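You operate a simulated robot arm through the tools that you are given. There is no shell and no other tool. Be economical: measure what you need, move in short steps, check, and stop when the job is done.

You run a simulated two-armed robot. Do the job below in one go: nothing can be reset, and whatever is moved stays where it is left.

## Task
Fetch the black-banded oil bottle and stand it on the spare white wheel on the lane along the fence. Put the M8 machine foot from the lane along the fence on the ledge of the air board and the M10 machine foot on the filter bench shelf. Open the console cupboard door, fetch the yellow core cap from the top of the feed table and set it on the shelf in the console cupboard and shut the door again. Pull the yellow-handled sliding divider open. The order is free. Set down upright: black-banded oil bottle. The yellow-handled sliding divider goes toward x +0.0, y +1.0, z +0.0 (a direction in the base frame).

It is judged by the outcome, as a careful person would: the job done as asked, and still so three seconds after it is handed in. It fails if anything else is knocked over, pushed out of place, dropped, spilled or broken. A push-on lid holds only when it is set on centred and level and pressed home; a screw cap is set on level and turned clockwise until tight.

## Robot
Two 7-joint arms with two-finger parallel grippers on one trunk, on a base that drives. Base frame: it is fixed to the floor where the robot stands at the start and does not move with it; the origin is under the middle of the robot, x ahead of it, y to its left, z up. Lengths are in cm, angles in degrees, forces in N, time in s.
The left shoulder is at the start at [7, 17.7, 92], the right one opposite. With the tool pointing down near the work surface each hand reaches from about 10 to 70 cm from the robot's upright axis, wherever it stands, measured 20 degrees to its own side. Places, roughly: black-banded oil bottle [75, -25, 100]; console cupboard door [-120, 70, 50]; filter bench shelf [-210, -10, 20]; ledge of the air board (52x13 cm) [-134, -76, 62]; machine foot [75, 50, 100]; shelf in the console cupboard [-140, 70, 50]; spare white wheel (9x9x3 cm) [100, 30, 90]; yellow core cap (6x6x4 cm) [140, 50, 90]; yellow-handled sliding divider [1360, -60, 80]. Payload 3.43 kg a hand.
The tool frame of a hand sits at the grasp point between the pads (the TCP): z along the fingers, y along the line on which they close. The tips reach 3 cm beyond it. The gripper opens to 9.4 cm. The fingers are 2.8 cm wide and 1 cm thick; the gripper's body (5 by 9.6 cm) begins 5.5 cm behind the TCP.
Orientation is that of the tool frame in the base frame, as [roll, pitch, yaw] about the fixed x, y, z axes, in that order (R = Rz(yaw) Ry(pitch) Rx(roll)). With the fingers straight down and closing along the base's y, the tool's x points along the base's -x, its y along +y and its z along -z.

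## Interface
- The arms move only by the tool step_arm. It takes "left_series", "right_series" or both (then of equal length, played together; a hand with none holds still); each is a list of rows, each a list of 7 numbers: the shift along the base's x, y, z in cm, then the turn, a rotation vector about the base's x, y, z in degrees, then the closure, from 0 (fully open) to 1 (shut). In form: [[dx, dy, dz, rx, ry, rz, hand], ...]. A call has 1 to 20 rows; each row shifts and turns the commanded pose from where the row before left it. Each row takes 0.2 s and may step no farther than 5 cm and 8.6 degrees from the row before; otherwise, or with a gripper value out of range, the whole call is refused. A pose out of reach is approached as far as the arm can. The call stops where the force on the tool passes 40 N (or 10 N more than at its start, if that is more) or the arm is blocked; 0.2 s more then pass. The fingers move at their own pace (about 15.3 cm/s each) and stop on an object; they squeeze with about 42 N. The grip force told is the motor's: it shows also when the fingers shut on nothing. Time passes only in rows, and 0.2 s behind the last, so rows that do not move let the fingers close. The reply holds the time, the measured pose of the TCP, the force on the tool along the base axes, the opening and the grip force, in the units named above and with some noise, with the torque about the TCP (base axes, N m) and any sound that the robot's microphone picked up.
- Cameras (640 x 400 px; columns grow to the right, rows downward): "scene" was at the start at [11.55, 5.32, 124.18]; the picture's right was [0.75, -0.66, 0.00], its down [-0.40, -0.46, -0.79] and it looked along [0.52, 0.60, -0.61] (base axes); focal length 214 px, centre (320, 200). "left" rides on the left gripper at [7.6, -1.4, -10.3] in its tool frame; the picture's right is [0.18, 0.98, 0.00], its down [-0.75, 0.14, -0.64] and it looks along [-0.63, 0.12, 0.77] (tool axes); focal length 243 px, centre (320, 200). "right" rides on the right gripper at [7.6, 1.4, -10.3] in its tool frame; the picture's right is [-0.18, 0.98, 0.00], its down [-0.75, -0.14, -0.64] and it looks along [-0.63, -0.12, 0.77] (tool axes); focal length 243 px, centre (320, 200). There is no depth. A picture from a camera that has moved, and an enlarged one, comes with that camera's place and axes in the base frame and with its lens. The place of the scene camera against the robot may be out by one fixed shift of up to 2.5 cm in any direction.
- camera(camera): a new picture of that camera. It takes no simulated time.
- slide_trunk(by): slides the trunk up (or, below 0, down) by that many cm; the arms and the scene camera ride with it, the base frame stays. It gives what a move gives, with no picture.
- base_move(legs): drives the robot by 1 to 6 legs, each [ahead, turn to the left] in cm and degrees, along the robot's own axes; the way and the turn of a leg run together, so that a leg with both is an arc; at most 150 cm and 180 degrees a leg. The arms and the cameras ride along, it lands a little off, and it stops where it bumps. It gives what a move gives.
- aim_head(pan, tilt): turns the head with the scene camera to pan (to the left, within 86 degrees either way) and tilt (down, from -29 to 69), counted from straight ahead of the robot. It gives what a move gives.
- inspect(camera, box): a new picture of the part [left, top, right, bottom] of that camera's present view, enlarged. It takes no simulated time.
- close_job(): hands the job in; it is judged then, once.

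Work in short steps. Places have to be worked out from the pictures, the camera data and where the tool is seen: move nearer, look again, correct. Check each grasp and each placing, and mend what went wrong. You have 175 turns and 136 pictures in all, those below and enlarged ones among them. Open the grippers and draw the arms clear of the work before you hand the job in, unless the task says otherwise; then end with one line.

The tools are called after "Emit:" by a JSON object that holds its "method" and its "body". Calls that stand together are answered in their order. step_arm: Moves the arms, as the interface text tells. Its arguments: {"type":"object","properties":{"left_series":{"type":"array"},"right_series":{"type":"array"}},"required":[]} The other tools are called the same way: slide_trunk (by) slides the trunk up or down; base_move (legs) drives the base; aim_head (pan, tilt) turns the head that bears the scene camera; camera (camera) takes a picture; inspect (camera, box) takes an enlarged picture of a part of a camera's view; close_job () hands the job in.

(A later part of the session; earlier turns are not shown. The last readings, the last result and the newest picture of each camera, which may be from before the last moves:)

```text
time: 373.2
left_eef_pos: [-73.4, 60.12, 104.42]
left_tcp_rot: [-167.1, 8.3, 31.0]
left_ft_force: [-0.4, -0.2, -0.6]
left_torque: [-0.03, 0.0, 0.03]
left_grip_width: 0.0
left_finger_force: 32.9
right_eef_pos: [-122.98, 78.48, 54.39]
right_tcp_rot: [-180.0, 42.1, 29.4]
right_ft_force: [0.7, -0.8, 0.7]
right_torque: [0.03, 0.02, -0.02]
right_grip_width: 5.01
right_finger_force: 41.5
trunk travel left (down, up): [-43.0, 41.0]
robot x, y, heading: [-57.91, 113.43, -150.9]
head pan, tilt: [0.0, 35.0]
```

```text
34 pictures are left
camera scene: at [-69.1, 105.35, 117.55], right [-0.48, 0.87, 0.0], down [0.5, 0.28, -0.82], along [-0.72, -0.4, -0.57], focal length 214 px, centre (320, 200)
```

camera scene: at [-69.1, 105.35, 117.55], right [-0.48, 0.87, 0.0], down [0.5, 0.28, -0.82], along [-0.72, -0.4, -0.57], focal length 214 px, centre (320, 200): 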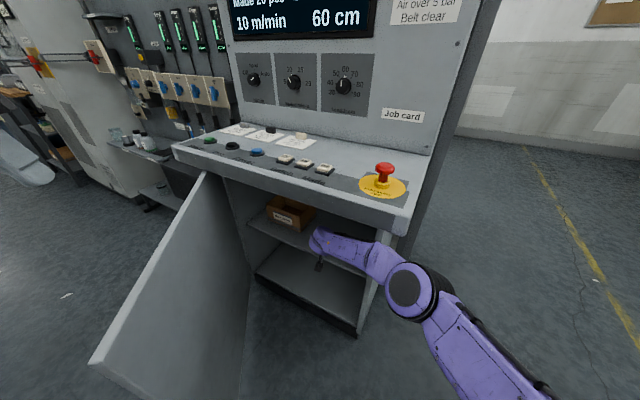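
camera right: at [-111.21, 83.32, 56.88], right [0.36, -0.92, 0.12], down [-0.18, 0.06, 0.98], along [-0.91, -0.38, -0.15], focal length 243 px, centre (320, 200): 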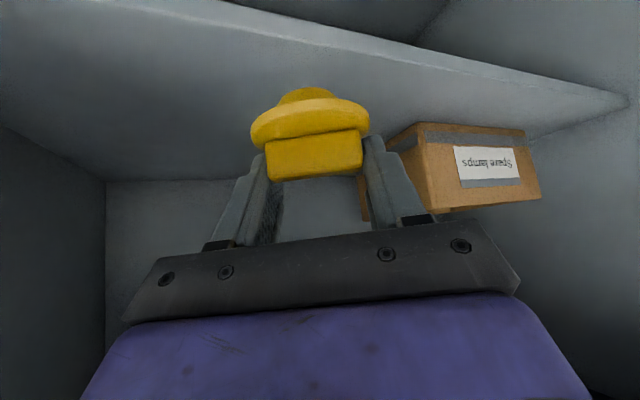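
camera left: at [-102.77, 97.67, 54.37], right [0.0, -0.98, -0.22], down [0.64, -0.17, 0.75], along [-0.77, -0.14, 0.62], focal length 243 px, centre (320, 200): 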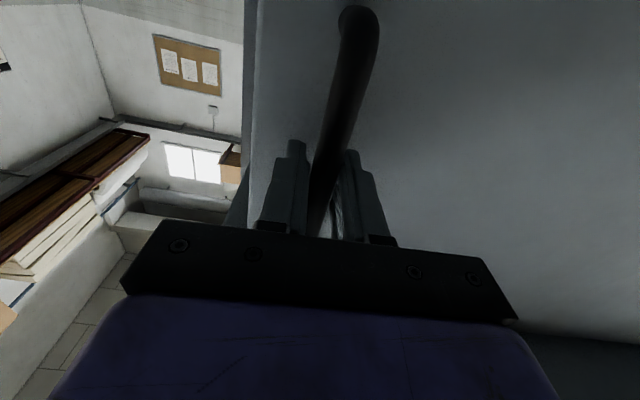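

Inside and clear of the box. Go 4 cm deeper, then lower in small steps until contact.

Emit:
{"method": "step_arm", "body": {"right_series": [[-2, 0, 0, 0, 0, 0, 1], [-2, 0, 0, 0, 0, 0, 1], [0, 0, -1, 0, 0, 0, 1], [0, 0, -1, 0, 0, 0, 1], [0, 0, -0.7, 0, 0, 0, 1], [0, 0, -0.5, 0, 0, 0, 1], [0, 0, -0.5, 0, 0, 0, 1], [0, 0, -0.5, 0, 0, 0, 1], [0, 0, 0, 0, 0, 0, 1]]}}

Emit:
{"method": "camera", "body": {"camera": "right"}}

```text
time: 375.2
left_eef_pos: [-73.24, 59.99, 104.43]
left_tcp_rot: [-167.1, 8.3, 31.0]
left_ft_force: [-0.1, -0.1, 0.7]
left_torque: [0.01, -0.02, 0.0]
left_grip_width: 0.0
left_finger_force: 33.6
right_eef_pos: [-125.35, 80.2, 49.98]
right_tcp_rot: [-180.0, 42.1, 29.3]
right_ft_force: [-0.1, -0.2, 0.1]
right_torque: [-0.01, -0.01, -0.01]
right_grip_width: 4.99
right_finger_force: 41.7
right hand out of reach, approached as far as the arm can: row 2, 4, 6, 8
trunk travel left (down, up): [-43.0, 41.0]
robot x, y, heading: [-57.35, 113.33, -151.1]
head pan, tilt: [0.0, 35.0]
```

```text
33 pictures are left
camera right: at [-113.65, 85.1, 52.56], right [0.36, -0.92, 0.12], down [-0.18, 0.06, 0.98], along [-0.91, -0.38, -0.15], focal length 243 px, centre (320, 200)
```

right: 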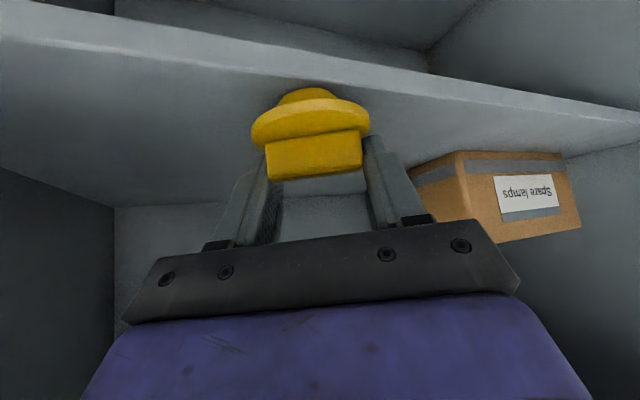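

Nearly at the shelf but reach-limited; raise 1.5 cm, drive 4 cm further in, and lower again.

Emit:
{"method": "step_arm", "body": {"right_series": [[0, 0, 1, 0, 0, 0, 1], [0, 0, 1, 0, 0, 0, 1], [0, 0, 0, 0, 0, 0, 1]]}}

Emit:
{"method": "base_move", "body": {"legs": [[4, 0]]}}

Emit:
{"method": "step_arm", "body": {"right_series": [[0, 0, -1, 0, 0, 0, 1], [0, 0, -0.5, 0, 0, 0, 1], [0, 0, -0.5, 0, 0, 0, 1], [0, 0, -0.5, 0, 0, 0, 1], [0, 0, -0.5, 0, 0, 0, 1], [0, 0, -0.5, 0, 0, 0, 1], [0, 0, 0, 0, 0, 0, 1]]}}

Emit:
{"method": "camera", "body": {"camera": "right"}}

```text
time: 376.0
left_eef_pos: [-73.44, 60.04, 104.44]
left_tcp_rot: [-167.1, 8.3, 31.0]
left_ft_force: [-0.6, 0.6, -0.5]
left_torque: [0.01, -0.03, -0.01]
left_grip_width: 0.01
left_finger_force: 32.9
right_eef_pos: [-125.71, 79.89, 51.9]
right_tcp_rot: [-179.8, 42.1, 29.3]
right_ft_force: [0.0, -0.9, 1.0]
right_torque: [0.01, -0.01, 0.03]
right_grip_width: 5.02
right_finger_force: 41.6
right hand out of reach, approached as far as the arm can: row 2
trunk travel left (down, up): [-43.0, 41.0]
robot x, y, heading: [-57.79, 113.52, -151.1]
head pan, tilt: [0.0, 35.0]
```

```text
time: 376.9
left_eef_pos: [-76.95, 57.96, 104.36]
left_tcp_rot: [-167.1, 8.2, 31.1]
left_ft_force: [0.0, -0.4, -0.8]
left_torque: [0.04, -0.01, -0.01]
left_grip_width: 0.03
left_finger_force: 32.8
right_eef_pos: [-129.26, 77.92, 51.72]
right_tcp_rot: [-179.9, 42.0, 29.4]
right_ft_force: [-0.9, 0.1, -0.9]
right_torque: [0.01, 0.07, 0.0]
right_grip_width: 5.03
right_finger_force: 42.4
trunk travel left (down, up): [-43.0, 41.0]
robot x, y, heading: [-61.39, 111.29, -150.9]
head pan, tilt: [0.0, 35.0]
```

```text
time: 378.5
left_eef_pos: [-76.38, 58.18, 104.7]
left_tcp_rot: [-167.0, 8.6, 31.0]
left_ft_force: [0.9, -1.1, -0.1]
left_torque: [0.01, 0.02, 0.01]
left_grip_width: 0.0
left_finger_force: 33.5
right_eef_pos: [-128.98, 78.72, 49.87]
right_tcp_rot: [-179.9, 42.8, 29.6]
right_ft_force: [-5.3, -12.3, 30.7]
right_torque: [-0.6, 0.23, -0.01]
right_grip_width: 5.0
right_finger_force: 41.7
right hand out of reach, approached as far as the arm can: row 1, 3, 5, 6
trunk travel left (down, up): [-43.0, 41.0]
robot x, y, heading: [-61.36, 111.42, -151.1]
head pan, tilt: [0.0, 35.0]
```

```text
32 pictures are left
camera right: at [-117.13, 83.66, 52.2], right [0.36, -0.92, 0.12], down [-0.17, 0.06, 0.98], along [-0.92, -0.38, -0.13], focal length 243 px, centre (320, 200)
```

right: 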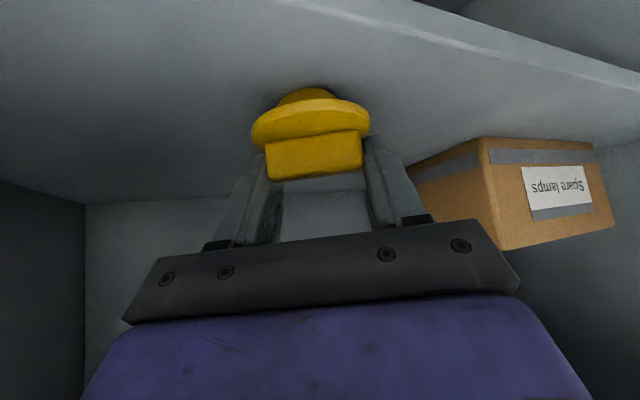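

Contact made. Ease off, open, and back out along the finger axis and then horizontally.

Emit:
{"method": "step_arm", "body": {"right_series": [[0, 0, 0.4, 0, 0, 0, 1], [0, 0, 0, 0, 0, 0, 0.35], [0, 0, 0, 0, 0, 0, 0.15], [0, 0, 0, 0, 0, 0, 0.1], [0.9, 0.5, 1.1, 0, 0, 0, 0.1], [0.9, 0.5, 1.1, 0, 0, 0, 0.1], [0.9, 0.5, 1.1, 0, 0, 0, 0.1], [2.6, 1.5, 0, 0, 0, 0, 0.1], [2.6, 1.5, 0, 0, 0, 0, 0.1], [0, 0, 0, 0, 0, 0, 0.1]]}}

Emit:
{"method": "camera", "body": {"camera": "right"}}

```text
time: 380.7
left_eef_pos: [-76.72, 58.01, 104.46]
left_tcp_rot: [-167.2, 8.4, 31.0]
left_ft_force: [0.2, 0.3, -0.8]
left_torque: [0.02, -0.01, 0.02]
left_grip_width: 0.02
left_finger_force: 33.1
right_eef_pos: [-126.33, 76.57, 49.73]
right_tcp_rot: [-179.8, 42.2, 29.4]
right_ft_force: [-0.7, -0.8, 0.2]
right_torque: [0.03, 0.01, 0.01]
right_grip_width: 8.46
right_finger_force: 0.2
right hand out of reach, approached as far as the arm can: row 5, 6, 7, 8, 9
trunk travel left (down, up): [-43.0, 41.0]
robot x, y, heading: [-60.99, 111.81, -150.7]
head pan, tilt: [0.0, 35.0]
```

```text
31 pictures are left
camera right: at [-114.66, 81.48, 52.35], right [0.36, -0.92, 0.12], down [-0.18, 0.06, 0.98], along [-0.91, -0.38, -0.15], focal length 243 px, centre (320, 200)
```

right: 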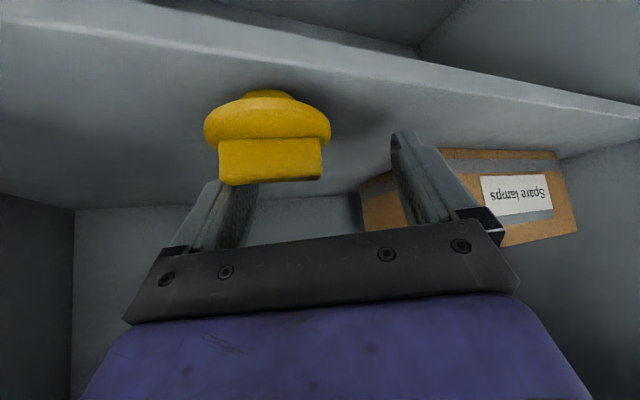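

The cap was dragged ~3 cm toward the front but is still on the shelf. I open fully and back out with the base straight along the fingers.

Emit:
{"method": "step_arm", "body": {"right_series": [[0, 0, 0, 0, 0, 0, 0], [0, 0, 0, 0, 0, 0, 0]]}}

Emit:
{"method": "base_move", "body": {"legs": [[-8, 0]]}}

Emit:
{"method": "camera", "body": {"camera": "right"}}

```text
time: 381.3
left_eef_pos: [-76.75, 57.93, 104.45]
left_tcp_rot: [-167.1, 8.3, 31.0]
left_ft_force: [0.0, -0.6, 0.5]
left_torque: [0.03, -0.02, 0.02]
left_grip_width: 0.0
left_finger_force: 33.3
right_eef_pos: [-126.4, 76.66, 49.92]
right_tcp_rot: [-179.8, 42.1, 29.3]
right_ft_force: [-0.7, -0.1, 0.1]
right_torque: [-0.04, 0.02, 0.0]
right_grip_width: 9.4
right_finger_force: 0.1
trunk travel left (down, up): [-43.0, 41.0]
robot x, y, heading: [-61.51, 111.26, -150.9]
head pan, tilt: [0.0, 35.0]
```

```text
time: 382.4
left_eef_pos: [-69.82, 61.84, 104.44]
left_tcp_rot: [-167.1, 8.4, 31.0]
left_ft_force: [-0.1, -0.1, 0.1]
left_torque: [-0.06, 0.05, 0.01]
left_grip_width: 0.01
left_finger_force: 33.3
right_eef_pos: [-119.33, 80.57, 49.76]
right_tcp_rot: [-179.8, 42.1, 29.5]
right_ft_force: [0.6, 0.3, 0.8]
right_torque: [0.0, 0.03, -0.02]
right_grip_width: 9.39
right_finger_force: 0.0
trunk travel left (down, up): [-43.0, 41.0]
robot x, y, heading: [-54.6, 115.2, -151.2]
head pan, tilt: [0.0, 35.0]
```

```text
30 pictures are left
camera right: at [-107.66, 85.42, 52.44], right [0.36, -0.92, 0.12], down [-0.18, 0.06, 0.98], along [-0.92, -0.38, -0.14], focal length 243 px, centre (320, 200)
```

right: 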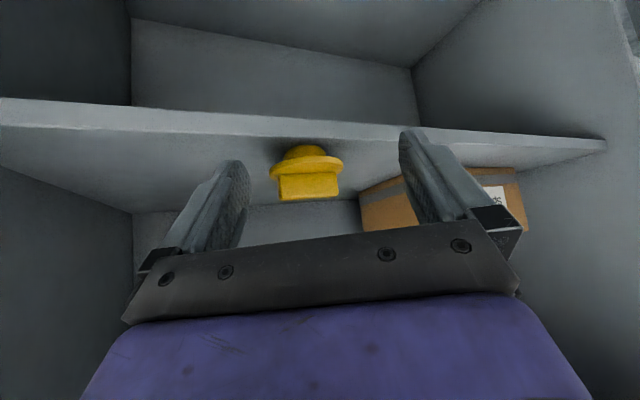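

The cap stands safely on the shelf. Back out fully and retract the right hand.

Emit:
{"method": "base_move", "body": {"legs": [[-32, 0]]}}

Emit:
{"method": "step_arm", "body": {"right_series": [[2.6, 1.5, 2, 0, 0, 0, 0], [2.6, 1.5, 2, 0, 0, 0, 0], [2.6, 1.5, 2, 0, 0, 0, 0], [2.6, 1.5, 2, 0, 0, 0, 0], [2.6, 1.5, 2, 0, 0, 0, 0], [2.6, 1.5, 2, 0, 0, 0, 0], [2.6, 1.5, 2, 0, 0, 0, 0], [2.6, 1.5, 2, 0, 0, 0, 0], [2.6, 1.5, 2, 0, 0, 0, 0], [2.6, 1.5, 2, 0, 0, 0, 0], [0, 0, 0, 0, 0, 0, 0]]}}

Emit:
{"method": "camera", "body": {"camera": "scene"}}

```text
time: 384.5
left_eef_pos: [-41.67, 77.44, 104.44]
left_tcp_rot: [-167.1, 8.2, 31.0]
left_ft_force: [-0.5, 0.8, -0.5]
left_torque: [-0.03, -0.01, 0.01]
left_grip_width: 0.04
left_finger_force: 32.8
right_eef_pos: [-91.29, 96.19, 49.85]
right_tcp_rot: [-179.8, 42.0, 29.4]
right_ft_force: [0.3, -1.0, -0.5]
right_torque: [-0.01, 0.0, 0.0]
right_grip_width: 9.42
right_finger_force: 0.1
trunk travel left (down, up): [-43.0, 41.0]
robot x, y, heading: [-26.04, 131.09, -150.8]
head pan, tilt: [0.0, 35.0]
```

```text
time: 386.9
left_eef_pos: [-41.7, 77.54, 104.47]
left_tcp_rot: [-167.1, 8.3, 31.0]
left_ft_force: [-0.1, -0.1, 1.0]
left_torque: [-0.04, -0.02, 0.02]
left_grip_width: 0.0
left_finger_force: 32.5
right_eef_pos: [-90.7, 95.25, 50.84]
right_tcp_rot: [-179.8, 42.1, 29.5]
right_ft_force: [0.0, 0.1, 0.2]
right_torque: [0.0, 0.0, -0.02]
right_grip_width: 9.4
right_finger_force: 0.0
right hand out of reach, approached as far as the arm can: row 1, 2, 3, 4, 5, 6, 7, 8, 9, 10
trunk travel left (down, up): [-43.0, 41.0]
robot x, y, heading: [-26.14, 131.01, -151.1]
head pan, tilt: [0.0, 35.0]
```

```text
29 pictures are left
camera scene: at [-37.51, 122.86, 117.55], right [-0.48, 0.87, 0.0], down [0.5, 0.28, -0.82], along [-0.72, -0.4, -0.57], focal length 214 px, centre (320, 200)
```

scene: 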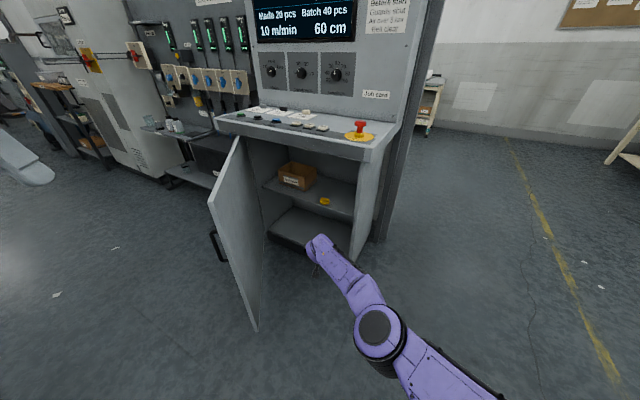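

Cap is visible on the shelf. The right arm sits at a joint limit; try moving it up and outward first.

Emit:
{"method": "step_arm", "body": {"right_series": [[0, 0, 3, 0, 0, 0, 0], [0, 0, 3, 0, 0, 0, 0], [-1, 2, 3, 0, 0, 0, 0], [-1, 2, 3, 0, 0, 0, 0], [0, 3, 3, 0, 0, 0, 0], [1, 3, 3, 0, 0, 0, 0], [3, 2, 2, 0, 0, 0, 0], [3, 2, 1, 0, 0, 0, 0], [3, 2, 0, 0, 0, 0, 0], [0, 0, 0, 0, 0, 0, 0]]}}

```text
time: 389.1
left_eef_pos: [-41.79, 77.42, 104.43]
left_tcp_rot: [-167.1, 8.3, 31.1]
left_ft_force: [0.7, -0.5, -0.1]
left_torque: [-0.03, 0.0, 0.02]
left_grip_width: 0.0
left_finger_force: 33.1
right_eef_pos: [-82.67, 111.14, 71.76]
right_tcp_rot: [-179.8, 42.1, 29.3]
right_ft_force: [-0.7, -0.1, 0.2]
right_torque: [-0.02, 0.01, -0.03]
right_grip_width: 9.41
right_finger_force: 0.0
right hand out of reach, approached as far as the arm can: row 1
trunk travel left (down, up): [-43.0, 41.0]
robot x, y, heading: [-26.49, 130.75, -150.8]
head pan, tilt: [0.0, 35.0]
```

Works. Retract further, then drive around to stand at about (-22,62) facing the console.

Emit:
{"method": "step_arm", "body": {"right_series": [[2.6, 1.5, 1, 0, 0, 0, 0], [2.6, 1.5, 1, 0, 0, 0, 0], [2.6, 1.5, 1, 0, 0, 0, 0], [2.6, 2, 1, 0, 0, 0, 0], [2.6, 2, 0, 0, 0, 0, 0], [2.6, 2, 0, 0, 0, 0, 0]]}}

Emit:
{"method": "base_move", "body": {"legs": [[0, 61], [73, 0], [0, -90]]}}

Emit:
{"method": "camera", "body": {"camera": "scene"}}

```text
time: 390.5
left_eef_pos: [-41.61, 77.52, 104.5]
left_tcp_rot: [-167.1, 8.3, 31.1]
left_ft_force: [0.7, 0.0, 0.3]
left_torque: [-0.02, -0.02, -0.02]
left_grip_width: 0.01
left_finger_force: 32.6
right_eef_pos: [-67.6, 121.09, 75.97]
right_tcp_rot: [-179.8, 42.1, 29.4]
right_ft_force: [0.9, 0.9, -0.5]
right_torque: [0.0, 0.01, -0.03]
right_grip_width: 9.41
right_finger_force: 0.1
right hand out of reach, approached as far as the arm can: row 6
trunk travel left (down, up): [-43.0, 41.0]
robot x, y, heading: [-26.35, 130.77, -150.9]
head pan, tilt: [0.0, 35.0]
```

```text
time: 401.0
left_eef_pos: [-64.97, 18.72, 104.51]
left_tcp_rot: [-167.1, 8.3, 2.8]
left_ft_force: [0.1, -0.3, 0.6]
left_torque: [0.04, 0.0, -0.01]
left_grip_width: 0.0
left_finger_force: 33.0
right_eef_pos: [-67.07, 69.31, 75.92]
right_tcp_rot: [-179.7, 42.1, 1.0]
right_ft_force: [-0.4, 0.0, -0.6]
right_torque: [0.01, 0.03, 0.02]
right_grip_width: 9.41
right_finger_force: 0.0
trunk travel left (down, up): [-43.0, 41.0]
robot x, y, heading: [-26.37, 57.97, -179.5]
head pan, tilt: [0.0, 35.0]
```

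```text
28 pictures are left
camera scene: at [-39.06, 56.97, 117.55], right [-0.01, 1.0, 0.0], down [0.57, 0.01, -0.82], along [-0.82, -0.01, -0.57], focal length 214 px, centre (320, 200)
```

scene: 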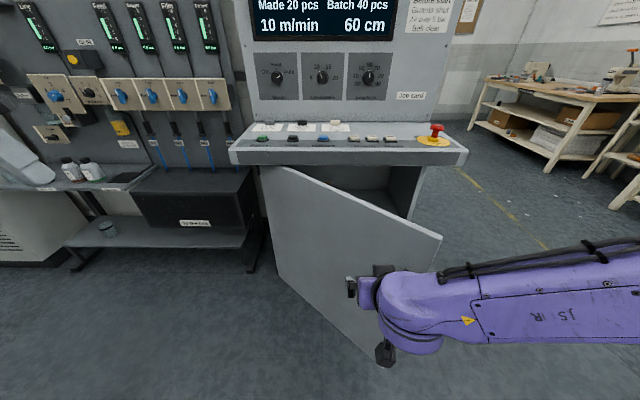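

The door is now ~50° open and my right hand is in front of its outer face. Close the fingers and push gently in -x.

Emit:
{"method": "step_arm", "body": {"right_series": [[0, 0, 0, 0, 0, 0, 1], [-3, 0, 0, 0, 0, 0, 1], [-3, 0, 0, 0, 0, 0, 1], [-3, 0, 0, 0, 0, 0, 1], [-2, 0, 0, 0, 0, 0, 1], [-1.5, 0, 0, 0, 0, 0, 1], [-1.5, 0, 0, 0, 0, 0, 1], [-1.5, 0, 0, 0, 0, 0, 1], [-1.5, 0, 0, 0, 0, 0, 1], [-1.5, 0, 0, 0, 0, 0, 1], [-1.5, 0.3, 0, 0, 0, 0, 1], [-1.5, 0.3, 0, 0, 0, 0, 1], [-1.5, 0.3, 0, 0, 0, 0, 1], [-1.5, 0.3, 0, 0, 0, 0, 1], [-1.5, 0.3, 0, 0, 0, 0, 1], [0, 0, 0, 0, 0, 0, 1]]}}

Emit:
{"method": "camera", "body": {"camera": "scene"}}

```text
time: 404.4
left_eef_pos: [-65.0, 18.69, 104.38]
left_tcp_rot: [-167.0, 8.3, 2.7]
left_ft_force: [-0.3, -0.4, -0.9]
left_torque: [-0.03, -0.01, 0.04]
left_grip_width: 0.01
left_finger_force: 33.3
right_eef_pos: [-93.11, 70.82, 75.93]
right_tcp_rot: [-179.8, 42.1, 0.9]
right_ft_force: [-0.2, 0.3, -0.5]
right_torque: [0.02, -0.01, 0.01]
right_grip_width: 0.01
right_finger_force: 33.6
trunk travel left (down, up): [-43.0, 41.0]
robot x, y, heading: [-25.99, 57.98, -179.6]
head pan, tilt: [0.0, 35.0]
```

```text
27 pictures are left
camera scene: at [-39.04, 56.94, 117.55], right [-0.01, 1.0, 0.0], down [0.57, 0.01, -0.82], along [-0.82, -0.01, -0.57], focal length 214 px, centre (320, 200)
```

scene: 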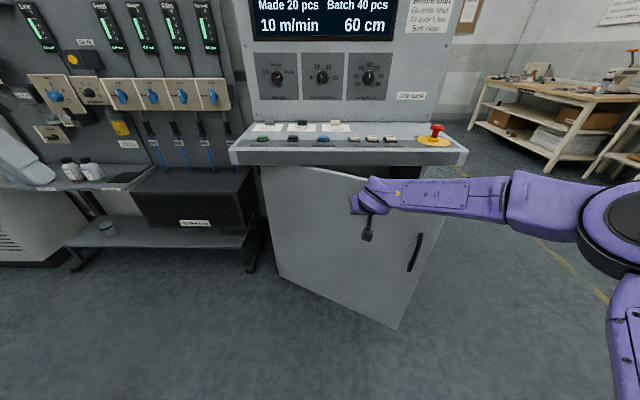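

Door nearly closed. Lower the hand (to clear the console lip), then continue pushing and finish with a base creep.

Emit:
{"method": "step_arm", "body": {"right_series": [[3, 0, 0, 0, 0, 0, 1], [0, 1, -4, 0, 0, 0, 1], [0, 1, -4, 0, 0, 0, 1], [0, 1, -4, 0, 0, 0, 1], [0, 1, -4, 0, 0, 0, 1], [-2, 0, 0, 0, 0, 0, 1], [-2, 0, 0, 0, 0, 0, 1], [-2, 0, 0, 0, 0, 0, 1], [-1.5, 0, 0, 0, 0, 0, 1], [-1.5, 0, 0, 0, 0, 0, 1], [-1.5, 0, 0, 0, 0, 0, 1], [-1.5, 0, 0, 0, 0, 0, 1], [-1.5, 0, 0, 0, 0, 0, 1], [0, 0, 0, 0, 0, 0, 1]]}}

Emit:
{"method": "base_move", "body": {"legs": [[5, 0]]}}

Emit:
{"method": "camera", "body": {"camera": "scene"}}

```text
time: 407.4
left_eef_pos: [-64.92, 18.77, 104.49]
left_tcp_rot: [-167.2, 8.3, 2.6]
left_ft_force: [0.1, 0.3, 0.0]
left_torque: [0.0, 0.01, 0.01]
left_grip_width: 0.0
left_finger_force: 33.2
right_eef_pos: [-103.51, 74.88, 59.96]
right_tcp_rot: [-179.9, 42.1, 1.0]
right_ft_force: [0.1, -0.9, -0.1]
right_torque: [-0.03, 0.02, 0.01]
right_grip_width: 0.0
right_finger_force: 32.5
trunk travel left (down, up): [-43.0, 41.0]
robot x, y, heading: [-25.97, 58.12, -179.2]
head pan, tilt: [0.0, 35.0]
```

```text
time: 408.3
left_eef_pos: [-70.1, 18.65, 104.39]
left_tcp_rot: [-167.1, 8.2, 2.7]
left_ft_force: [0.8, 1.0, -0.7]
left_torque: [0.01, -0.03, -0.03]
left_grip_width: 0.02
left_finger_force: 32.9
right_eef_pos: [-108.48, 74.86, 59.8]
right_tcp_rot: [-179.8, 42.0, 0.9]
right_ft_force: [-0.5, 0.2, -1.3]
right_torque: [-0.04, 0.0, -0.03]
right_grip_width: 0.0
right_finger_force: 32.9
trunk travel left (down, up): [-43.0, 41.0]
robot x, y, heading: [-30.83, 58.54, -179.5]
head pan, tilt: [0.0, 35.0]
```

```text
26 pictures are left
camera scene: at [-44.19, 56.88, 117.52], right [-0.01, 1.0, 0.0], down [0.57, 0.01, -0.82], along [-0.82, -0.01, -0.57], focal length 214 px, centre (320, 200)
```

scene: 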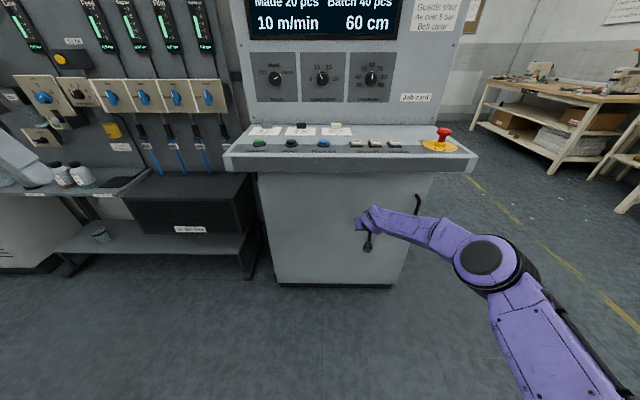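

Almost shut; creep 3 cm more with the base, then push with small arm steps until contact force rises.

Emit:
{"method": "base_move", "body": {"legs": [[4, 0]]}}

Emit:
{"method": "step_arm", "body": {"right_series": [[-0.8, 0, 0, 0, 0, 0, 1], [-0.8, 0, 0, 0, 0, 0, 1], [-0.8, 0, 0, 0, 0, 0, 1], [-0.8, 0, 0, 0, 0, 0, 1], [-0.8, 0, 0, 0, 0, 0, 1], [-0.8, 0, 0, 0, 0, 0, 1], [-0.8, 0, 0, 0, 0, 0, 1], [-0.8, 0, 0, 0, 0, 0, 1], [0, 0, 0, 0, 0, 0, 1]]}}

```text
time: 409.2
left_eef_pos: [-74.06, 18.65, 104.32]
left_tcp_rot: [-167.2, 8.1, 2.7]
left_ft_force: [-0.6, 0.3, -1.1]
left_torque: [0.02, -0.02, 0.01]
left_grip_width: 0.02
left_finger_force: 33.2
right_eef_pos: [-112.57, 74.65, 59.76]
right_tcp_rot: [-179.8, 41.9, 1.0]
right_ft_force: [0.3, 1.0, 0.3]
right_torque: [0.03, -0.01, 0.01]
right_grip_width: 0.0
right_finger_force: 32.6
trunk travel left (down, up): [-43.0, 41.0]
robot x, y, heading: [-35.02, 58.14, -179.2]
head pan, tilt: [0.0, 35.0]
```

```text
time: 409.9
left_eef_pos: [-73.64, 18.78, 104.54]
left_tcp_rot: [-167.2, 8.5, 2.4]
left_ft_force: [-0.4, -0.2, -0.2]
left_torque: [0.01, 0.0, 0.0]
left_grip_width: 0.0
left_finger_force: 32.9
right_eef_pos: [-113.88, 74.73, 59.75]
right_tcp_rot: [-179.9, 41.4, 0.8]
right_ft_force: [21.9, -1.0, 8.2]
right_torque: [0.03, 0.02, -0.08]
right_grip_width: 0.0
right_finger_force: 32.9
trunk travel left (down, up): [-43.0, 41.0]
robot x, y, heading: [-34.83, 58.14, -179.7]
head pan, tilt: [0.0, 35.0]
stopped in row 3 (right hand): the force on the tool passed its limit at 53 N (the readings are from after the stop); the commanded pose is now the measured one
```

Firm contact; check the door gap.

Emit:
{"method": "inspect", "body": {"camera": "scene", "box": [240, 130, 480, 310]}}

```text
2.22 times, centred on (360, 220) of scene
camera zoom: at [-47.57, 56.81, 117.62], right [-0.01, 1.0, 0.0], down [0.57, 0.01, -0.82], along [-0.82, -0.01, -0.57], focal length 477 px, centre (231, 156)
```

zoom: 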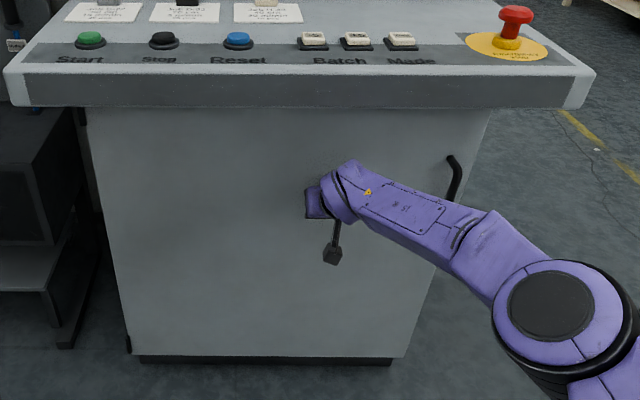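

The door looks flush shut. Back away, go up the aisle and look along +x toward the divider.

Emit:
{"method": "base_move", "body": {"legs": [[-22, 0], [0, -90], [115, 0], [0, -90], [40, 0]]}}

Emit:
{"method": "slide_trunk", "body": {"by": 25}}

Emit:
{"method": "aim_head", "body": {"pan": 0, "tilt": 12}}

Emit:
{"method": "camera", "body": {"camera": "scene"}}

```text
time: 426.9
left_eef_pos: [64.46, 214.23, 104.48]
left_tcp_rot: [-167.2, 8.1, -177.2]
left_ft_force: [0.4, -0.1, -1.0]
left_torque: [0.02, -0.02, 0.03]
left_grip_width: 0.0
left_finger_force: 32.9
right_eef_pos: [104.93, 158.5, 59.32]
right_tcp_rot: [-179.9, 41.2, -179.0]
right_ft_force: [1.0, 0.5, 0.4]
right_torque: [-0.02, 0.01, 0.02]
right_grip_width: 0.03
right_finger_force: 33.3
trunk travel left (down, up): [-43.0, 41.0]
robot x, y, heading: [25.62, 174.83, 0.7]
head pan, tilt: [0.0, 35.0]
```

```text
time: 429.4
left_eef_pos: [64.39, 214.34, 129.32]
left_tcp_rot: [-167.2, 8.3, -177.2]
left_ft_force: [-0.3, -0.3, 0.3]
left_torque: [0.02, -0.02, 0.0]
left_grip_width: 0.0
left_finger_force: 32.7
right_eef_pos: [104.74, 158.47, 84.43]
right_tcp_rot: [-179.9, 41.3, -179.0]
right_ft_force: [0.6, -0.8, 0.7]
right_torque: [-0.05, -0.02, -0.02]
right_grip_width: 0.0
right_finger_force: 32.9
trunk travel left (down, up): [-68.0, 16.0]
robot x, y, heading: [25.53, 174.65, 1.0]
head pan, tilt: [0.0, 35.0]
```

```text
time: 430.3
left_eef_pos: [64.2, 214.35, 129.4]
left_tcp_rot: [-167.1, 8.4, -177.3]
left_ft_force: [-0.3, 0.9, -0.5]
left_torque: [0.01, 0.01, 0.02]
left_grip_width: 0.0
left_finger_force: 33.2
right_eef_pos: [104.8, 158.48, 84.34]
right_tcp_rot: [-179.9, 41.3, -179.0]
right_ft_force: [-1.5, -0.1, 0.6]
right_torque: [0.0, -0.03, 0.01]
right_grip_width: 0.0
right_finger_force: 33.5
trunk travel left (down, up): [-68.0, 16.0]
robot x, y, heading: [25.44, 174.61, 0.5]
head pan, tilt: [0.0, 12.0]
```

```text
24 pictures are left
camera scene: at [40.62, 173.68, 146.23], right [0.01, -1.0, 0.0], down [-0.21, 0.0, -0.98], along [0.98, 0.01, -0.21], focal length 214 px, centre (320, 200)
```

scene: 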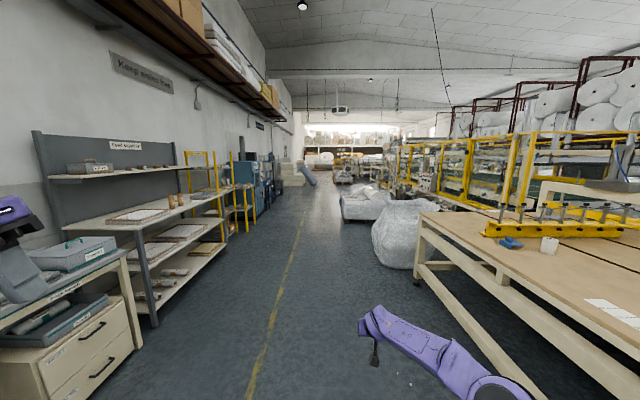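

The aisle is clear on the left of the white bundles. Drive along y≈203.

Emit:
{"method": "base_move", "body": {"legs": [[0, 11], [150, 0], [0, -11.5], [150, 0], [150, 0], [150, 0]]}}

Emit:
{"method": "camera", "body": {"camera": "scene"}}

```text
time: 460.3
left_eef_pos: [661.46, 251.57, 129.39]
left_tcp_rot: [-167.3, 8.3, -176.9]
left_ft_force: [-0.2, 0.0, -0.3]
left_torque: [0.02, 0.0, -0.02]
left_grip_width: 0.0
left_finger_force: 33.1
right_eef_pos: [702.4, 196.0, 84.31]
right_tcp_rot: [-179.9, 41.2, -178.6]
right_ft_force: [-0.1, 0.6, 0.5]
right_torque: [0.01, 0.0, -0.02]
right_grip_width: 0.0
right_finger_force: 33.6
trunk travel left (down, up): [-68.0, 16.0]
robot x, y, heading: [622.94, 211.96, 1.1]
head pan, tilt: [0.0, 12.0]
```

```text
23 pictures are left
camera scene: at [638.09, 210.92, 146.24], right [0.02, -1.0, 0.0], down [-0.21, 0.0, -0.98], along [0.98, 0.02, -0.21], focal length 214 px, centre (320, 200)
```

scene: 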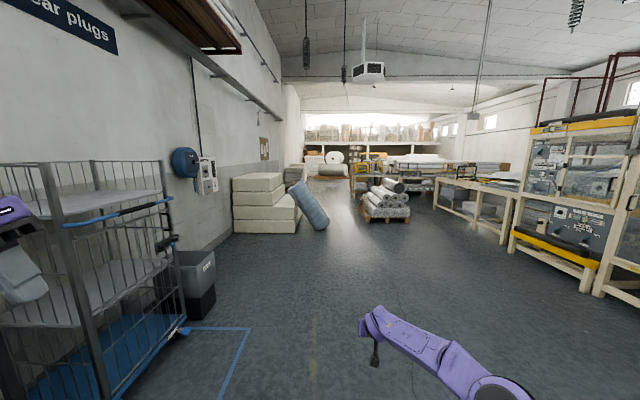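

Project the divider's place: about pixel (405,174). Zoom there.

Emit:
{"method": "inspect", "body": {"camera": "scene", "box": [300, 120, 520, 240]}}

```text
2.91 times, centred on (410, 180) of scene
camera zoom: at [638.09, 210.92, 146.24], right [0.02, -1.0, 0.0], down [-0.21, 0.0, -0.98], along [0.98, 0.02, -0.21], focal length 624 px, centre (58, 258)
```

zoom: 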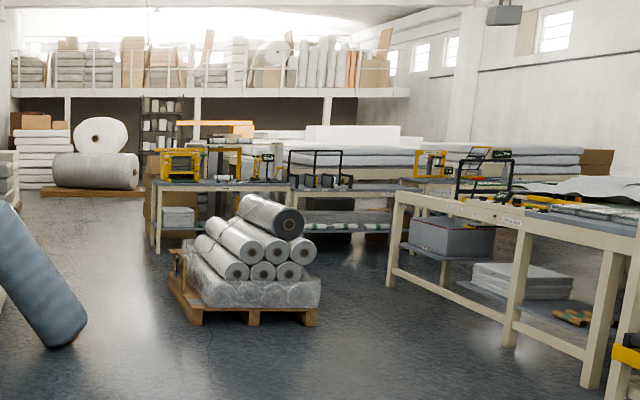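

The divider's bench is behind the pallet of rolls; the way on its right (y≈-32) leads straight there. Tuck the left hand in, raise the trunk and drive to (900,-32), then look.

Emit:
{"method": "step_arm", "body": {"left_series": [[1, -4, -1, 0, 0, 0, 1], [1, -4, -1, 0, 0, 0, 1], [1, -4, -1, 0, 0, 0, 1], [1, -4, -1, 0, 0, 0, 1], [1, -3, -1, 0, 0, 0, 1]]}}

Emit:
{"method": "base_move", "body": {"legs": [[0, -42.5], [150, 0], [150, 0], [69, 0], [0, 41.4]]}}

Emit:
{"method": "aim_head", "body": {"pan": 0, "tilt": 25}}

Emit:
{"method": "camera", "body": {"camera": "scene"}}

```text
time: 461.5
left_eef_pos: [666.51, 232.46, 124.49]
left_tcp_rot: [-167.3, 8.3, -176.9]
left_ft_force: [-0.3, 0.3, 0.2]
left_torque: [0.02, -0.01, 0.0]
left_grip_width: 0.0
left_finger_force: 33.0
right_eef_pos: [702.32, 196.07, 84.41]
right_tcp_rot: [179.9, 41.4, -178.7]
right_ft_force: [-0.2, 0.0, -0.8]
right_torque: [-0.02, 0.03, 0.02]
right_grip_width: 0.0
right_finger_force: 33.4
trunk travel left (down, up): [-68.0, 16.0]
robot x, y, heading: [622.96, 211.47, 1.0]
head pan, tilt: [0.0, 12.0]
```

```text
time: 479.7
left_eef_pos: [915.99, -20.39, 124.53]
left_tcp_rot: [-167.4, 8.4, 140.7]
left_ft_force: [-0.2, 0.3, 0.1]
left_torque: [0.0, -0.02, 0.0]
left_grip_width: 0.0
left_finger_force: 33.6
right_eef_pos: [918.65, -69.03, 83.29]
right_tcp_rot: [178.6, 39.4, 139.0]
right_ft_force: [-2.3, 20.3, 5.2]
right_torque: [-1.28, 0.09, -0.91]
right_grip_width: 0.01
right_finger_force: 33.2
trunk travel left (down, up): [-68.0, 16.0]
robot x, y, heading: [870.38, -6.32, -40.9]
head pan, tilt: [0.0, 12.0]
stopped in leg 4: the force on the tool passed its limit at 157 N (the readings are from after the stop); the commanded pose is now the measured one
```

```text
time: 480.4
left_eef_pos: [916.31, -20.21, 124.48]
left_tcp_rot: [-167.0, 8.5, 140.6]
left_ft_force: [-1.4, 0.3, 0.4]
left_torque: [-0.01, 0.0, 0.01]
left_grip_width: 0.0
left_finger_force: 33.1
right_eef_pos: [918.61, -69.08, 83.19]
right_tcp_rot: [178.7, 39.4, 139.0]
right_ft_force: [-9.8, 26.8, 2.2]
right_torque: [-1.58, -0.52, -1.47]
right_grip_width: 0.01
right_finger_force: 32.7
trunk travel left (down, up): [-68.0, 16.0]
robot x, y, heading: [870.06, -6.62, -41.0]
head pan, tilt: [0.0, 25.0]
```

```text
21 pictures are left
camera scene: at [881.62, -16.44, 144.18], right [-0.66, -0.75, 0.0], down [-0.32, 0.27, -0.91], along [0.68, -0.6, -0.42], focal length 214 px, centre (320, 200)
```

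scene: 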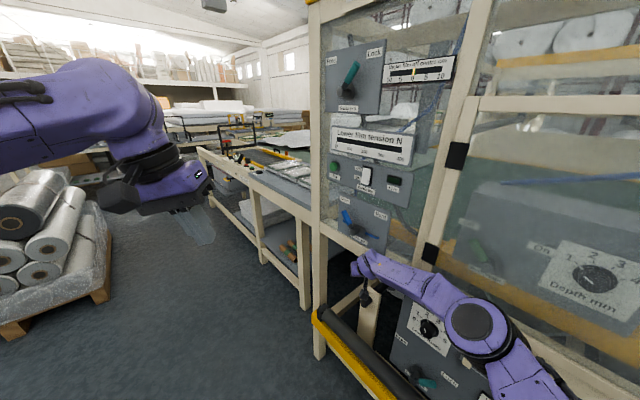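

The right hand ran into the machine's guard. Back straight off and check.

Emit:
{"method": "base_move", "body": {"legs": [[-45, 0], [0, 41]]}}

Emit:
{"method": "camera", "body": {"camera": "scene"}}

```text
time: 485.1
left_eef_pos: [880.43, 42.37, 124.43]
left_tcp_rot: [-167.1, 8.2, -178.9]
left_ft_force: [-0.2, 0.2, 0.4]
left_torque: [-0.05, 0.0, 0.02]
left_grip_width: 0.0
left_finger_force: 33.0
right_eef_pos: [913.99, 6.84, 82.86]
right_tcp_rot: [178.7, 39.3, 179.3]
right_ft_force: [-0.2, -0.5, -0.5]
right_torque: [0.0, -0.02, -0.03]
right_grip_width: 0.0
right_finger_force: 33.0
trunk travel left (down, up): [-68.0, 16.0]
robot x, y, heading: [835.97, 23.41, -0.4]
head pan, tilt: [0.0, 25.0]
```

```text
20 pictures are left
camera scene: at [851.27, 21.82, 144.12], right [-0.01, -1.0, 0.0], down [-0.42, 0.0, -0.91], along [0.91, -0.01, -0.42], focal length 214 px, centre (320, 200)
```

scene: 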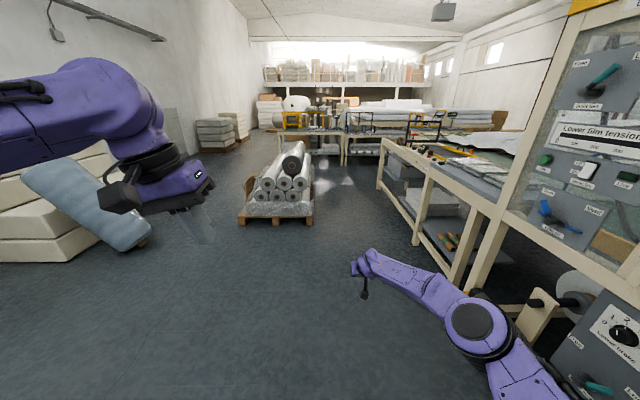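

Nothing looks disturbed. Retract the right hand to a short reach, then drive the middle of the gap (y≈-28) to x≈1230.

Emit:
{"method": "step_arm", "body": {"right_series": [[-3, 0, 3, 0, 0, 0, 1], [-3, 0, 3, 0, 0, 0, 1], [-4, 0, 2, 0, 0, 0, 1], [-4, 0, 2, 0, 0, 0, 1], [-4, 0, 2, 0, 0, 0, 1], [-4, 0, 2, 0, 0, 0, 1], [-4, 0, 1, 0, 0, 0, 1], [-3, 0, 0, 0, 0, 0, 1]]}}

Emit:
{"method": "base_move", "body": {"legs": [[0, -17], [86, 0], [86, 0], [0, 17.3], [110, 0], [110, 0]]}}

Emit:
{"method": "camera", "body": {"camera": "scene"}}

```text
time: 486.9
left_eef_pos: [880.41, 42.44, 124.44]
left_tcp_rot: [-167.1, 8.3, -178.8]
left_ft_force: [-0.2, 0.5, -0.4]
left_torque: [-0.01, 0.0, 0.01]
left_grip_width: 0.0
left_finger_force: 32.9
right_eef_pos: [884.82, 6.78, 98.06]
right_tcp_rot: [178.7, 39.3, 179.3]
right_ft_force: [0.2, 0.1, 0.4]
right_torque: [0.01, 0.01, -0.05]
right_grip_width: 0.0
right_finger_force: 33.2
trunk travel left (down, up): [-68.0, 16.0]
robot x, y, heading: [836.22, 22.9, -0.9]
head pan, tilt: [0.0, 25.0]
```

```text
time: 508.1
left_eef_pos: [1265.83, -8.71, 124.47]
left_tcp_rot: [-167.2, 8.3, -178.4]
left_ft_force: [0.8, 0.3, -0.2]
left_torque: [-0.03, 0.01, 0.02]
left_grip_width: 0.0
left_finger_force: 33.2
right_eef_pos: [1270.62, -44.32, 98.11]
right_tcp_rot: [178.6, 39.3, 179.9]
right_ft_force: [0.1, -0.3, 0.0]
right_torque: [0.02, -0.01, 0.0]
right_grip_width: 0.02
right_finger_force: 33.1
trunk travel left (down, up): [-68.0, 16.0]
robot x, y, heading: [1221.64, -28.55, -0.1]
head pan, tilt: [0.0, 25.0]
```

```text
19 pictures are left
camera scene: at [1236.85, -29.58, 144.12], right [0.0, -1.0, 0.0], down [-0.42, 0.0, -0.91], along [0.91, 0.0, -0.42], focal length 214 px, centre (320, 200)
```

scene: 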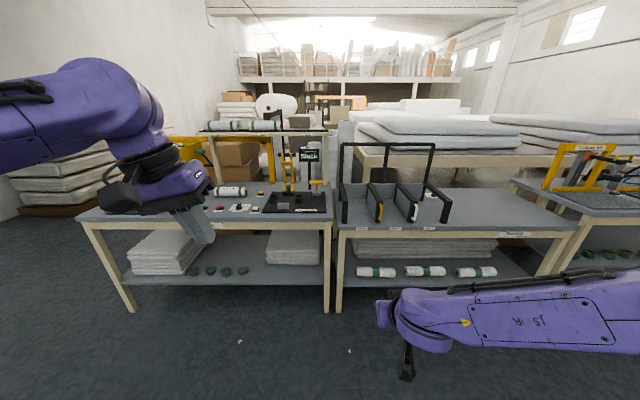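

There is a rack of dividers at (390,190); one has a yellow handle. Zoom.

Emit:
{"method": "inspect", "body": {"camera": "scene", "box": [330, 130, 470, 240]}}

```text
3.64 times, centred on (400, 185) of scene
camera zoom: at [1236.85, -29.58, 144.12], right [0.0, -1.0, 0.0], down [-0.42, 0.0, -0.91], along [0.91, 0.0, -0.42], focal length 780 px, centre (29, 254)
```

zoom: 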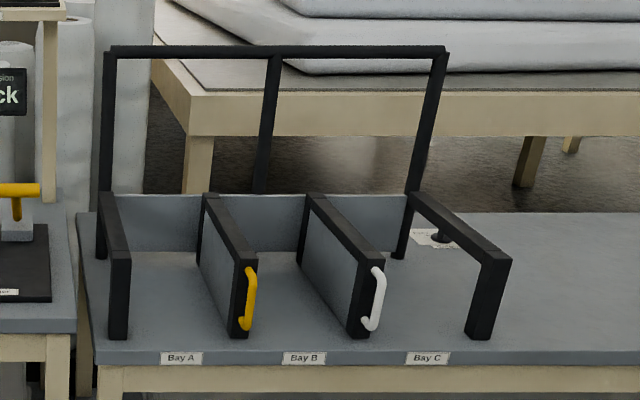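

Handle at ≈(1357,-67,79), bench z≈71, divider top ≈86. I position the robot at about (1300,-64) so the right hand can enter bay B and push the divider toward +y.

Emit:
{"method": "base_move", "body": {"legs": [[0, -25], [83, 0], [0, 25]]}}

Emit:
{"method": "aim_head", "body": {"pan": -5, "tilt": 40}}

Emit:
{"method": "camera", "body": {"camera": "scene"}}

Emit:
{"method": "camera", "body": {"camera": "right"}}

```text
time: 515.0
left_eef_pos: [1340.74, -43.59, 124.44]
left_tcp_rot: [-167.3, 8.3, -178.5]
left_ft_force: [0.4, -0.3, -0.4]
left_torque: [0.0, -0.03, -0.01]
left_grip_width: 0.0
left_finger_force: 33.1
right_eef_pos: [1345.5, -79.26, 98.05]
right_tcp_rot: [178.6, 39.3, 179.8]
right_ft_force: [-0.2, 0.7, -0.7]
right_torque: [0.0, 0.01, 0.01]
right_grip_width: 0.01
right_finger_force: 32.8
trunk travel left (down, up): [-68.0, 16.0]
robot x, y, heading: [1296.38, -63.66, 0.1]
head pan, tilt: [0.0, 25.0]
```

```text
time: 515.8
left_eef_pos: [1340.79, -43.58, 124.42]
left_tcp_rot: [-167.2, 8.3, -178.5]
left_ft_force: [0.0, 0.1, -0.1]
left_torque: [0.0, 0.0, 0.03]
left_grip_width: 0.01
left_finger_force: 33.1
right_eef_pos: [1345.62, -79.26, 98.01]
right_tcp_rot: [178.6, 39.3, 179.9]
right_ft_force: [0.0, -0.2, -0.6]
right_torque: [-0.02, 0.0, -0.01]
right_grip_width: 0.02
right_finger_force: 32.9
trunk travel left (down, up): [-68.0, 16.0]
robot x, y, heading: [1297.4, -63.15, -0.2]
head pan, tilt: [-5.0, 40.0]
```

```text
17 pictures are left
camera scene: at [1310.95, -65.16, 141.8], right [-0.09, -1.0, 0.0], down [-0.64, 0.06, -0.77], along [0.76, -0.07, -0.64], focal length 214 px, centre (320, 200)
```

scene: 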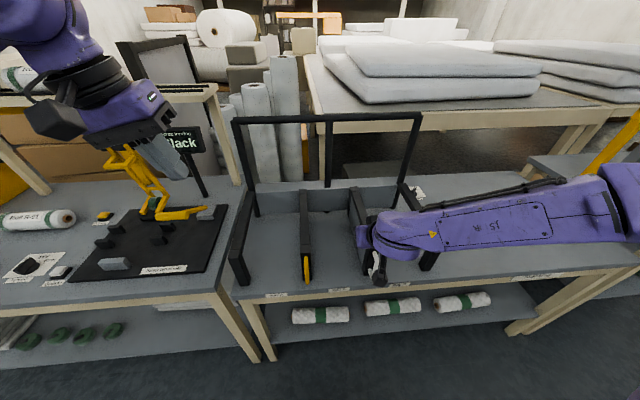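

```text
16 pictures are left
camera right: at [1333.18, -78.03, 101.21], right [0.13, 0.98, 0.13], down [0.18, -0.16, 0.97], along [0.98, -0.1, -0.2], focal length 243 px, centre (320, 200)
```

right: 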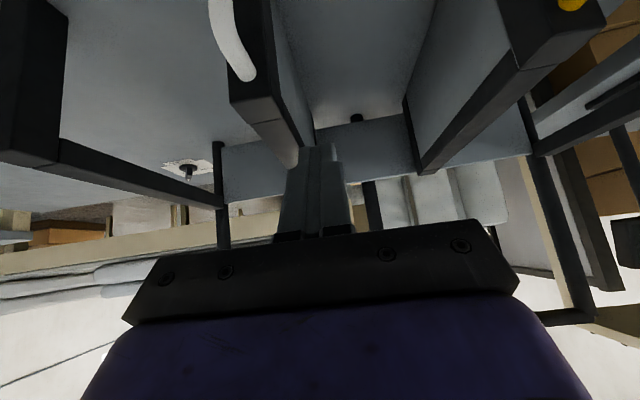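

Bay B is free at y≈-74. Move the right hand in over the bay, descend to z≈83, and check.

Emit:
{"method": "step_arm", "body": {"right_series": [[4, 1, 0, 0, 0, 0, 1], [4, 1, 0, 0, 0, 0, 1], [4, 1, 0, 0, 0, 0, 1], [4, 1, 0, 0, 0, 0, 1], [2, 1, -2, 0, 0, 0, 1], [0, 0, -4, 0, 0, 0, 1], [0, 0, -4, 0, 0, 0, 1], [0, 0, -4, 0, 0, 0, 1], [0, 0, -1, 0, 0, 0, 1], [0, 0, 0, 0, 0, 0, 1]]}}

Emit:
{"method": "camera", "body": {"camera": "scene"}}

```text
time: 518.0
left_eef_pos: [1340.74, -43.69, 124.37]
left_tcp_rot: [-167.3, 8.3, -178.6]
left_ft_force: [0.4, 0.8, -1.1]
left_torque: [-0.04, 0.01, 0.02]
left_grip_width: 0.0
left_finger_force: 33.2
right_eef_pos: [1363.45, -74.4, 82.97]
right_tcp_rot: [178.6, 39.3, 179.8]
right_ft_force: [0.3, 0.1, -0.9]
right_torque: [-0.01, -0.03, -0.02]
right_grip_width: 0.02
right_finger_force: 33.1
trunk travel left (down, up): [-68.0, 16.0]
robot x, y, heading: [1296.71, -63.22, -0.1]
head pan, tilt: [-5.0, 40.0]
```

```text
15 pictures are left
camera scene: at [1310.95, -65.17, 141.79], right [-0.09, -1.0, 0.0], down [-0.64, 0.06, -0.77], along [0.76, -0.07, -0.64], focal length 214 px, centre (320, 200)
```

scene: 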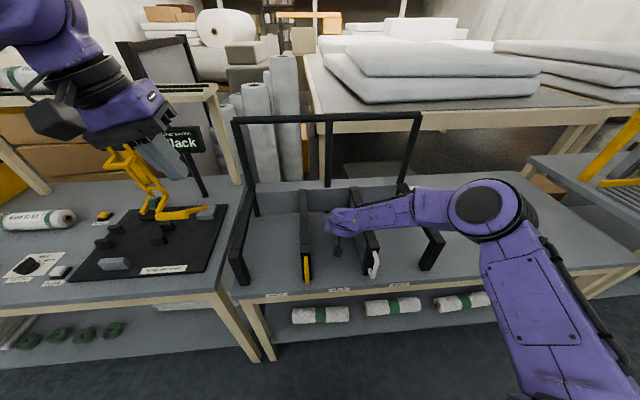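

The hand is in bay B. Push slowly in +y.

Emit:
{"method": "step_arm", "body": {"right_series": [[0, 1, 0, 0, 0, 0, 1], [0, 1, 0, 0, 0, 0, 1], [0, 1, 0, 0, 0, 0, 1], [0, 1, 0, 0, 0, 0, 1], [0, 1, 0, 0, 0, 0, 1], [0, 1, 0, 0, 0, 0, 1], [0, 1, 0, 0, 0, 0, 1], [0, 1, 0, 0, 0, 0, 1], [0, 1, 0, 0, 0, 0, 1], [0, 1, 0, 0, 0, 0, 1], [0, 1, 0, 0, 0, 0, 1], [0, 1, 0, 0, 0, 0, 1], [0, 0, 0, 0, 0, 0, 1]]}}

Emit:
{"method": "camera", "body": {"camera": "scene"}}

```text
time: 519.5
left_eef_pos: [1340.5, -44.07, 124.58]
left_tcp_rot: [-167.2, 8.2, -178.7]
left_ft_force: [-1.0, 0.5, -0.3]
left_torque: [-0.09, 0.01, 0.03]
left_grip_width: 0.0
left_finger_force: 32.9
right_eef_pos: [1363.59, -69.24, 82.93]
right_tcp_rot: [179.5, 39.3, 179.3]
right_ft_force: [-6.9, -30.9, 4.9]
right_torque: [1.59, 0.22, 2.43]
right_grip_width: 0.01
right_finger_force: 33.1
trunk travel left (down, up): [-68.0, 16.0]
robot x, y, heading: [1296.6, -62.87, -0.7]
head pan, tilt: [-5.0, 40.0]
stopped in row 7 (right hand): the force on the tool passed its limit at 47 N (the readings are from after the stop); the commanded pose is now the measured one
```

```text
14 pictures are left
camera scene: at [1310.64, -65.47, 141.83], right [-0.1, -1.0, 0.0], down [-0.64, 0.06, -0.77], along [0.76, -0.07, -0.64], focal length 214 px, centre (320, 200)
```

scene: 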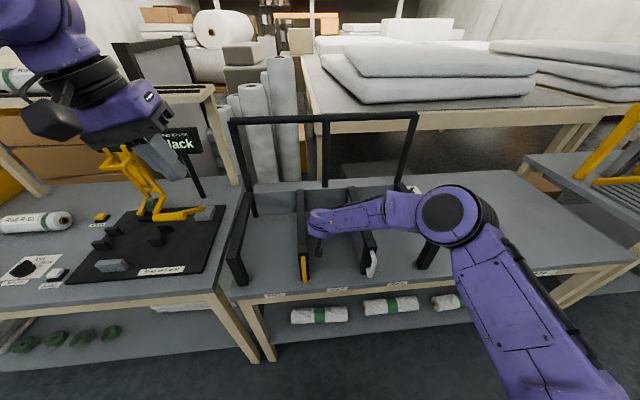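

Contact at the divider's upper front, no motion. Look from the right-hand camera at the contact.

Emit:
{"method": "camera", "body": {"camera": "right"}}

```text
13 pictures are left
camera right: at [1351.3, -67.75, 86.15], right [0.15, 0.98, 0.12], down [0.17, -0.15, 0.97], along [0.97, -0.12, -0.19], focal length 243 px, centre (320, 200)
```

right: 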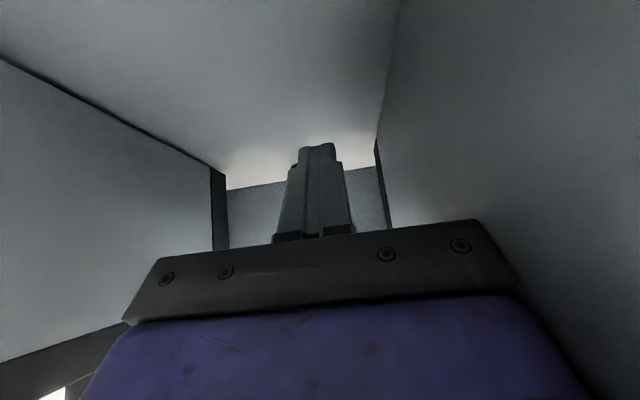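

The palm bears on the panel. Perhaps it slides stiffly—push with much slower steps.

Emit:
{"method": "step_arm", "body": {"right_series": [[0, 0.25, 0, 0, 0, 0, 1], [0, 0.25, 0, 0, 0, 0, 1], [0, 0.25, 0, 0, 0, 0, 1], [0, 0.25, 0, 0, 0, 0, 1], [0, 0.25, 0, 0, 0, 0, 1], [0, 0.25, 0, 0, 0, 0, 1], [0, 0.25, 0, 0, 0, 0, 1], [0, 0.25, 0, 0, 0, 0, 1], [0, 0.25, 0, 0, 0, 0, 1], [0, 0.25, 0, 0, 0, 0, 1], [0, 0.25, 0, 0, 0, 0, 1], [0, 0.25, 0, 0, 0, 0, 1]]}}

```text
time: 520.1
left_eef_pos: [1340.47, -44.05, 124.53]
left_tcp_rot: [-167.4, 8.4, -178.7]
left_ft_force: [-0.6, 0.6, -0.1]
left_torque: [-0.03, -0.02, 0.0]
left_grip_width: 0.01
left_finger_force: 32.7
right_eef_pos: [1363.64, -69.02, 83.06]
right_tcp_rot: [179.7, 39.4, 179.1]
right_ft_force: [-7.4, -24.8, 3.4]
right_torque: [1.87, -0.1, 2.42]
right_grip_width: 0.02
right_finger_force: 33.6
trunk travel left (down, up): [-68.0, 16.0]
robot x, y, heading: [1296.87, -63.53, -1.2]
head pan, tilt: [-5.0, 40.0]
stopped in row 2 (right hand): the force on the tool passed its limit at 44 N (the readings are from after the stop); the commanded pose is now the measured one
```

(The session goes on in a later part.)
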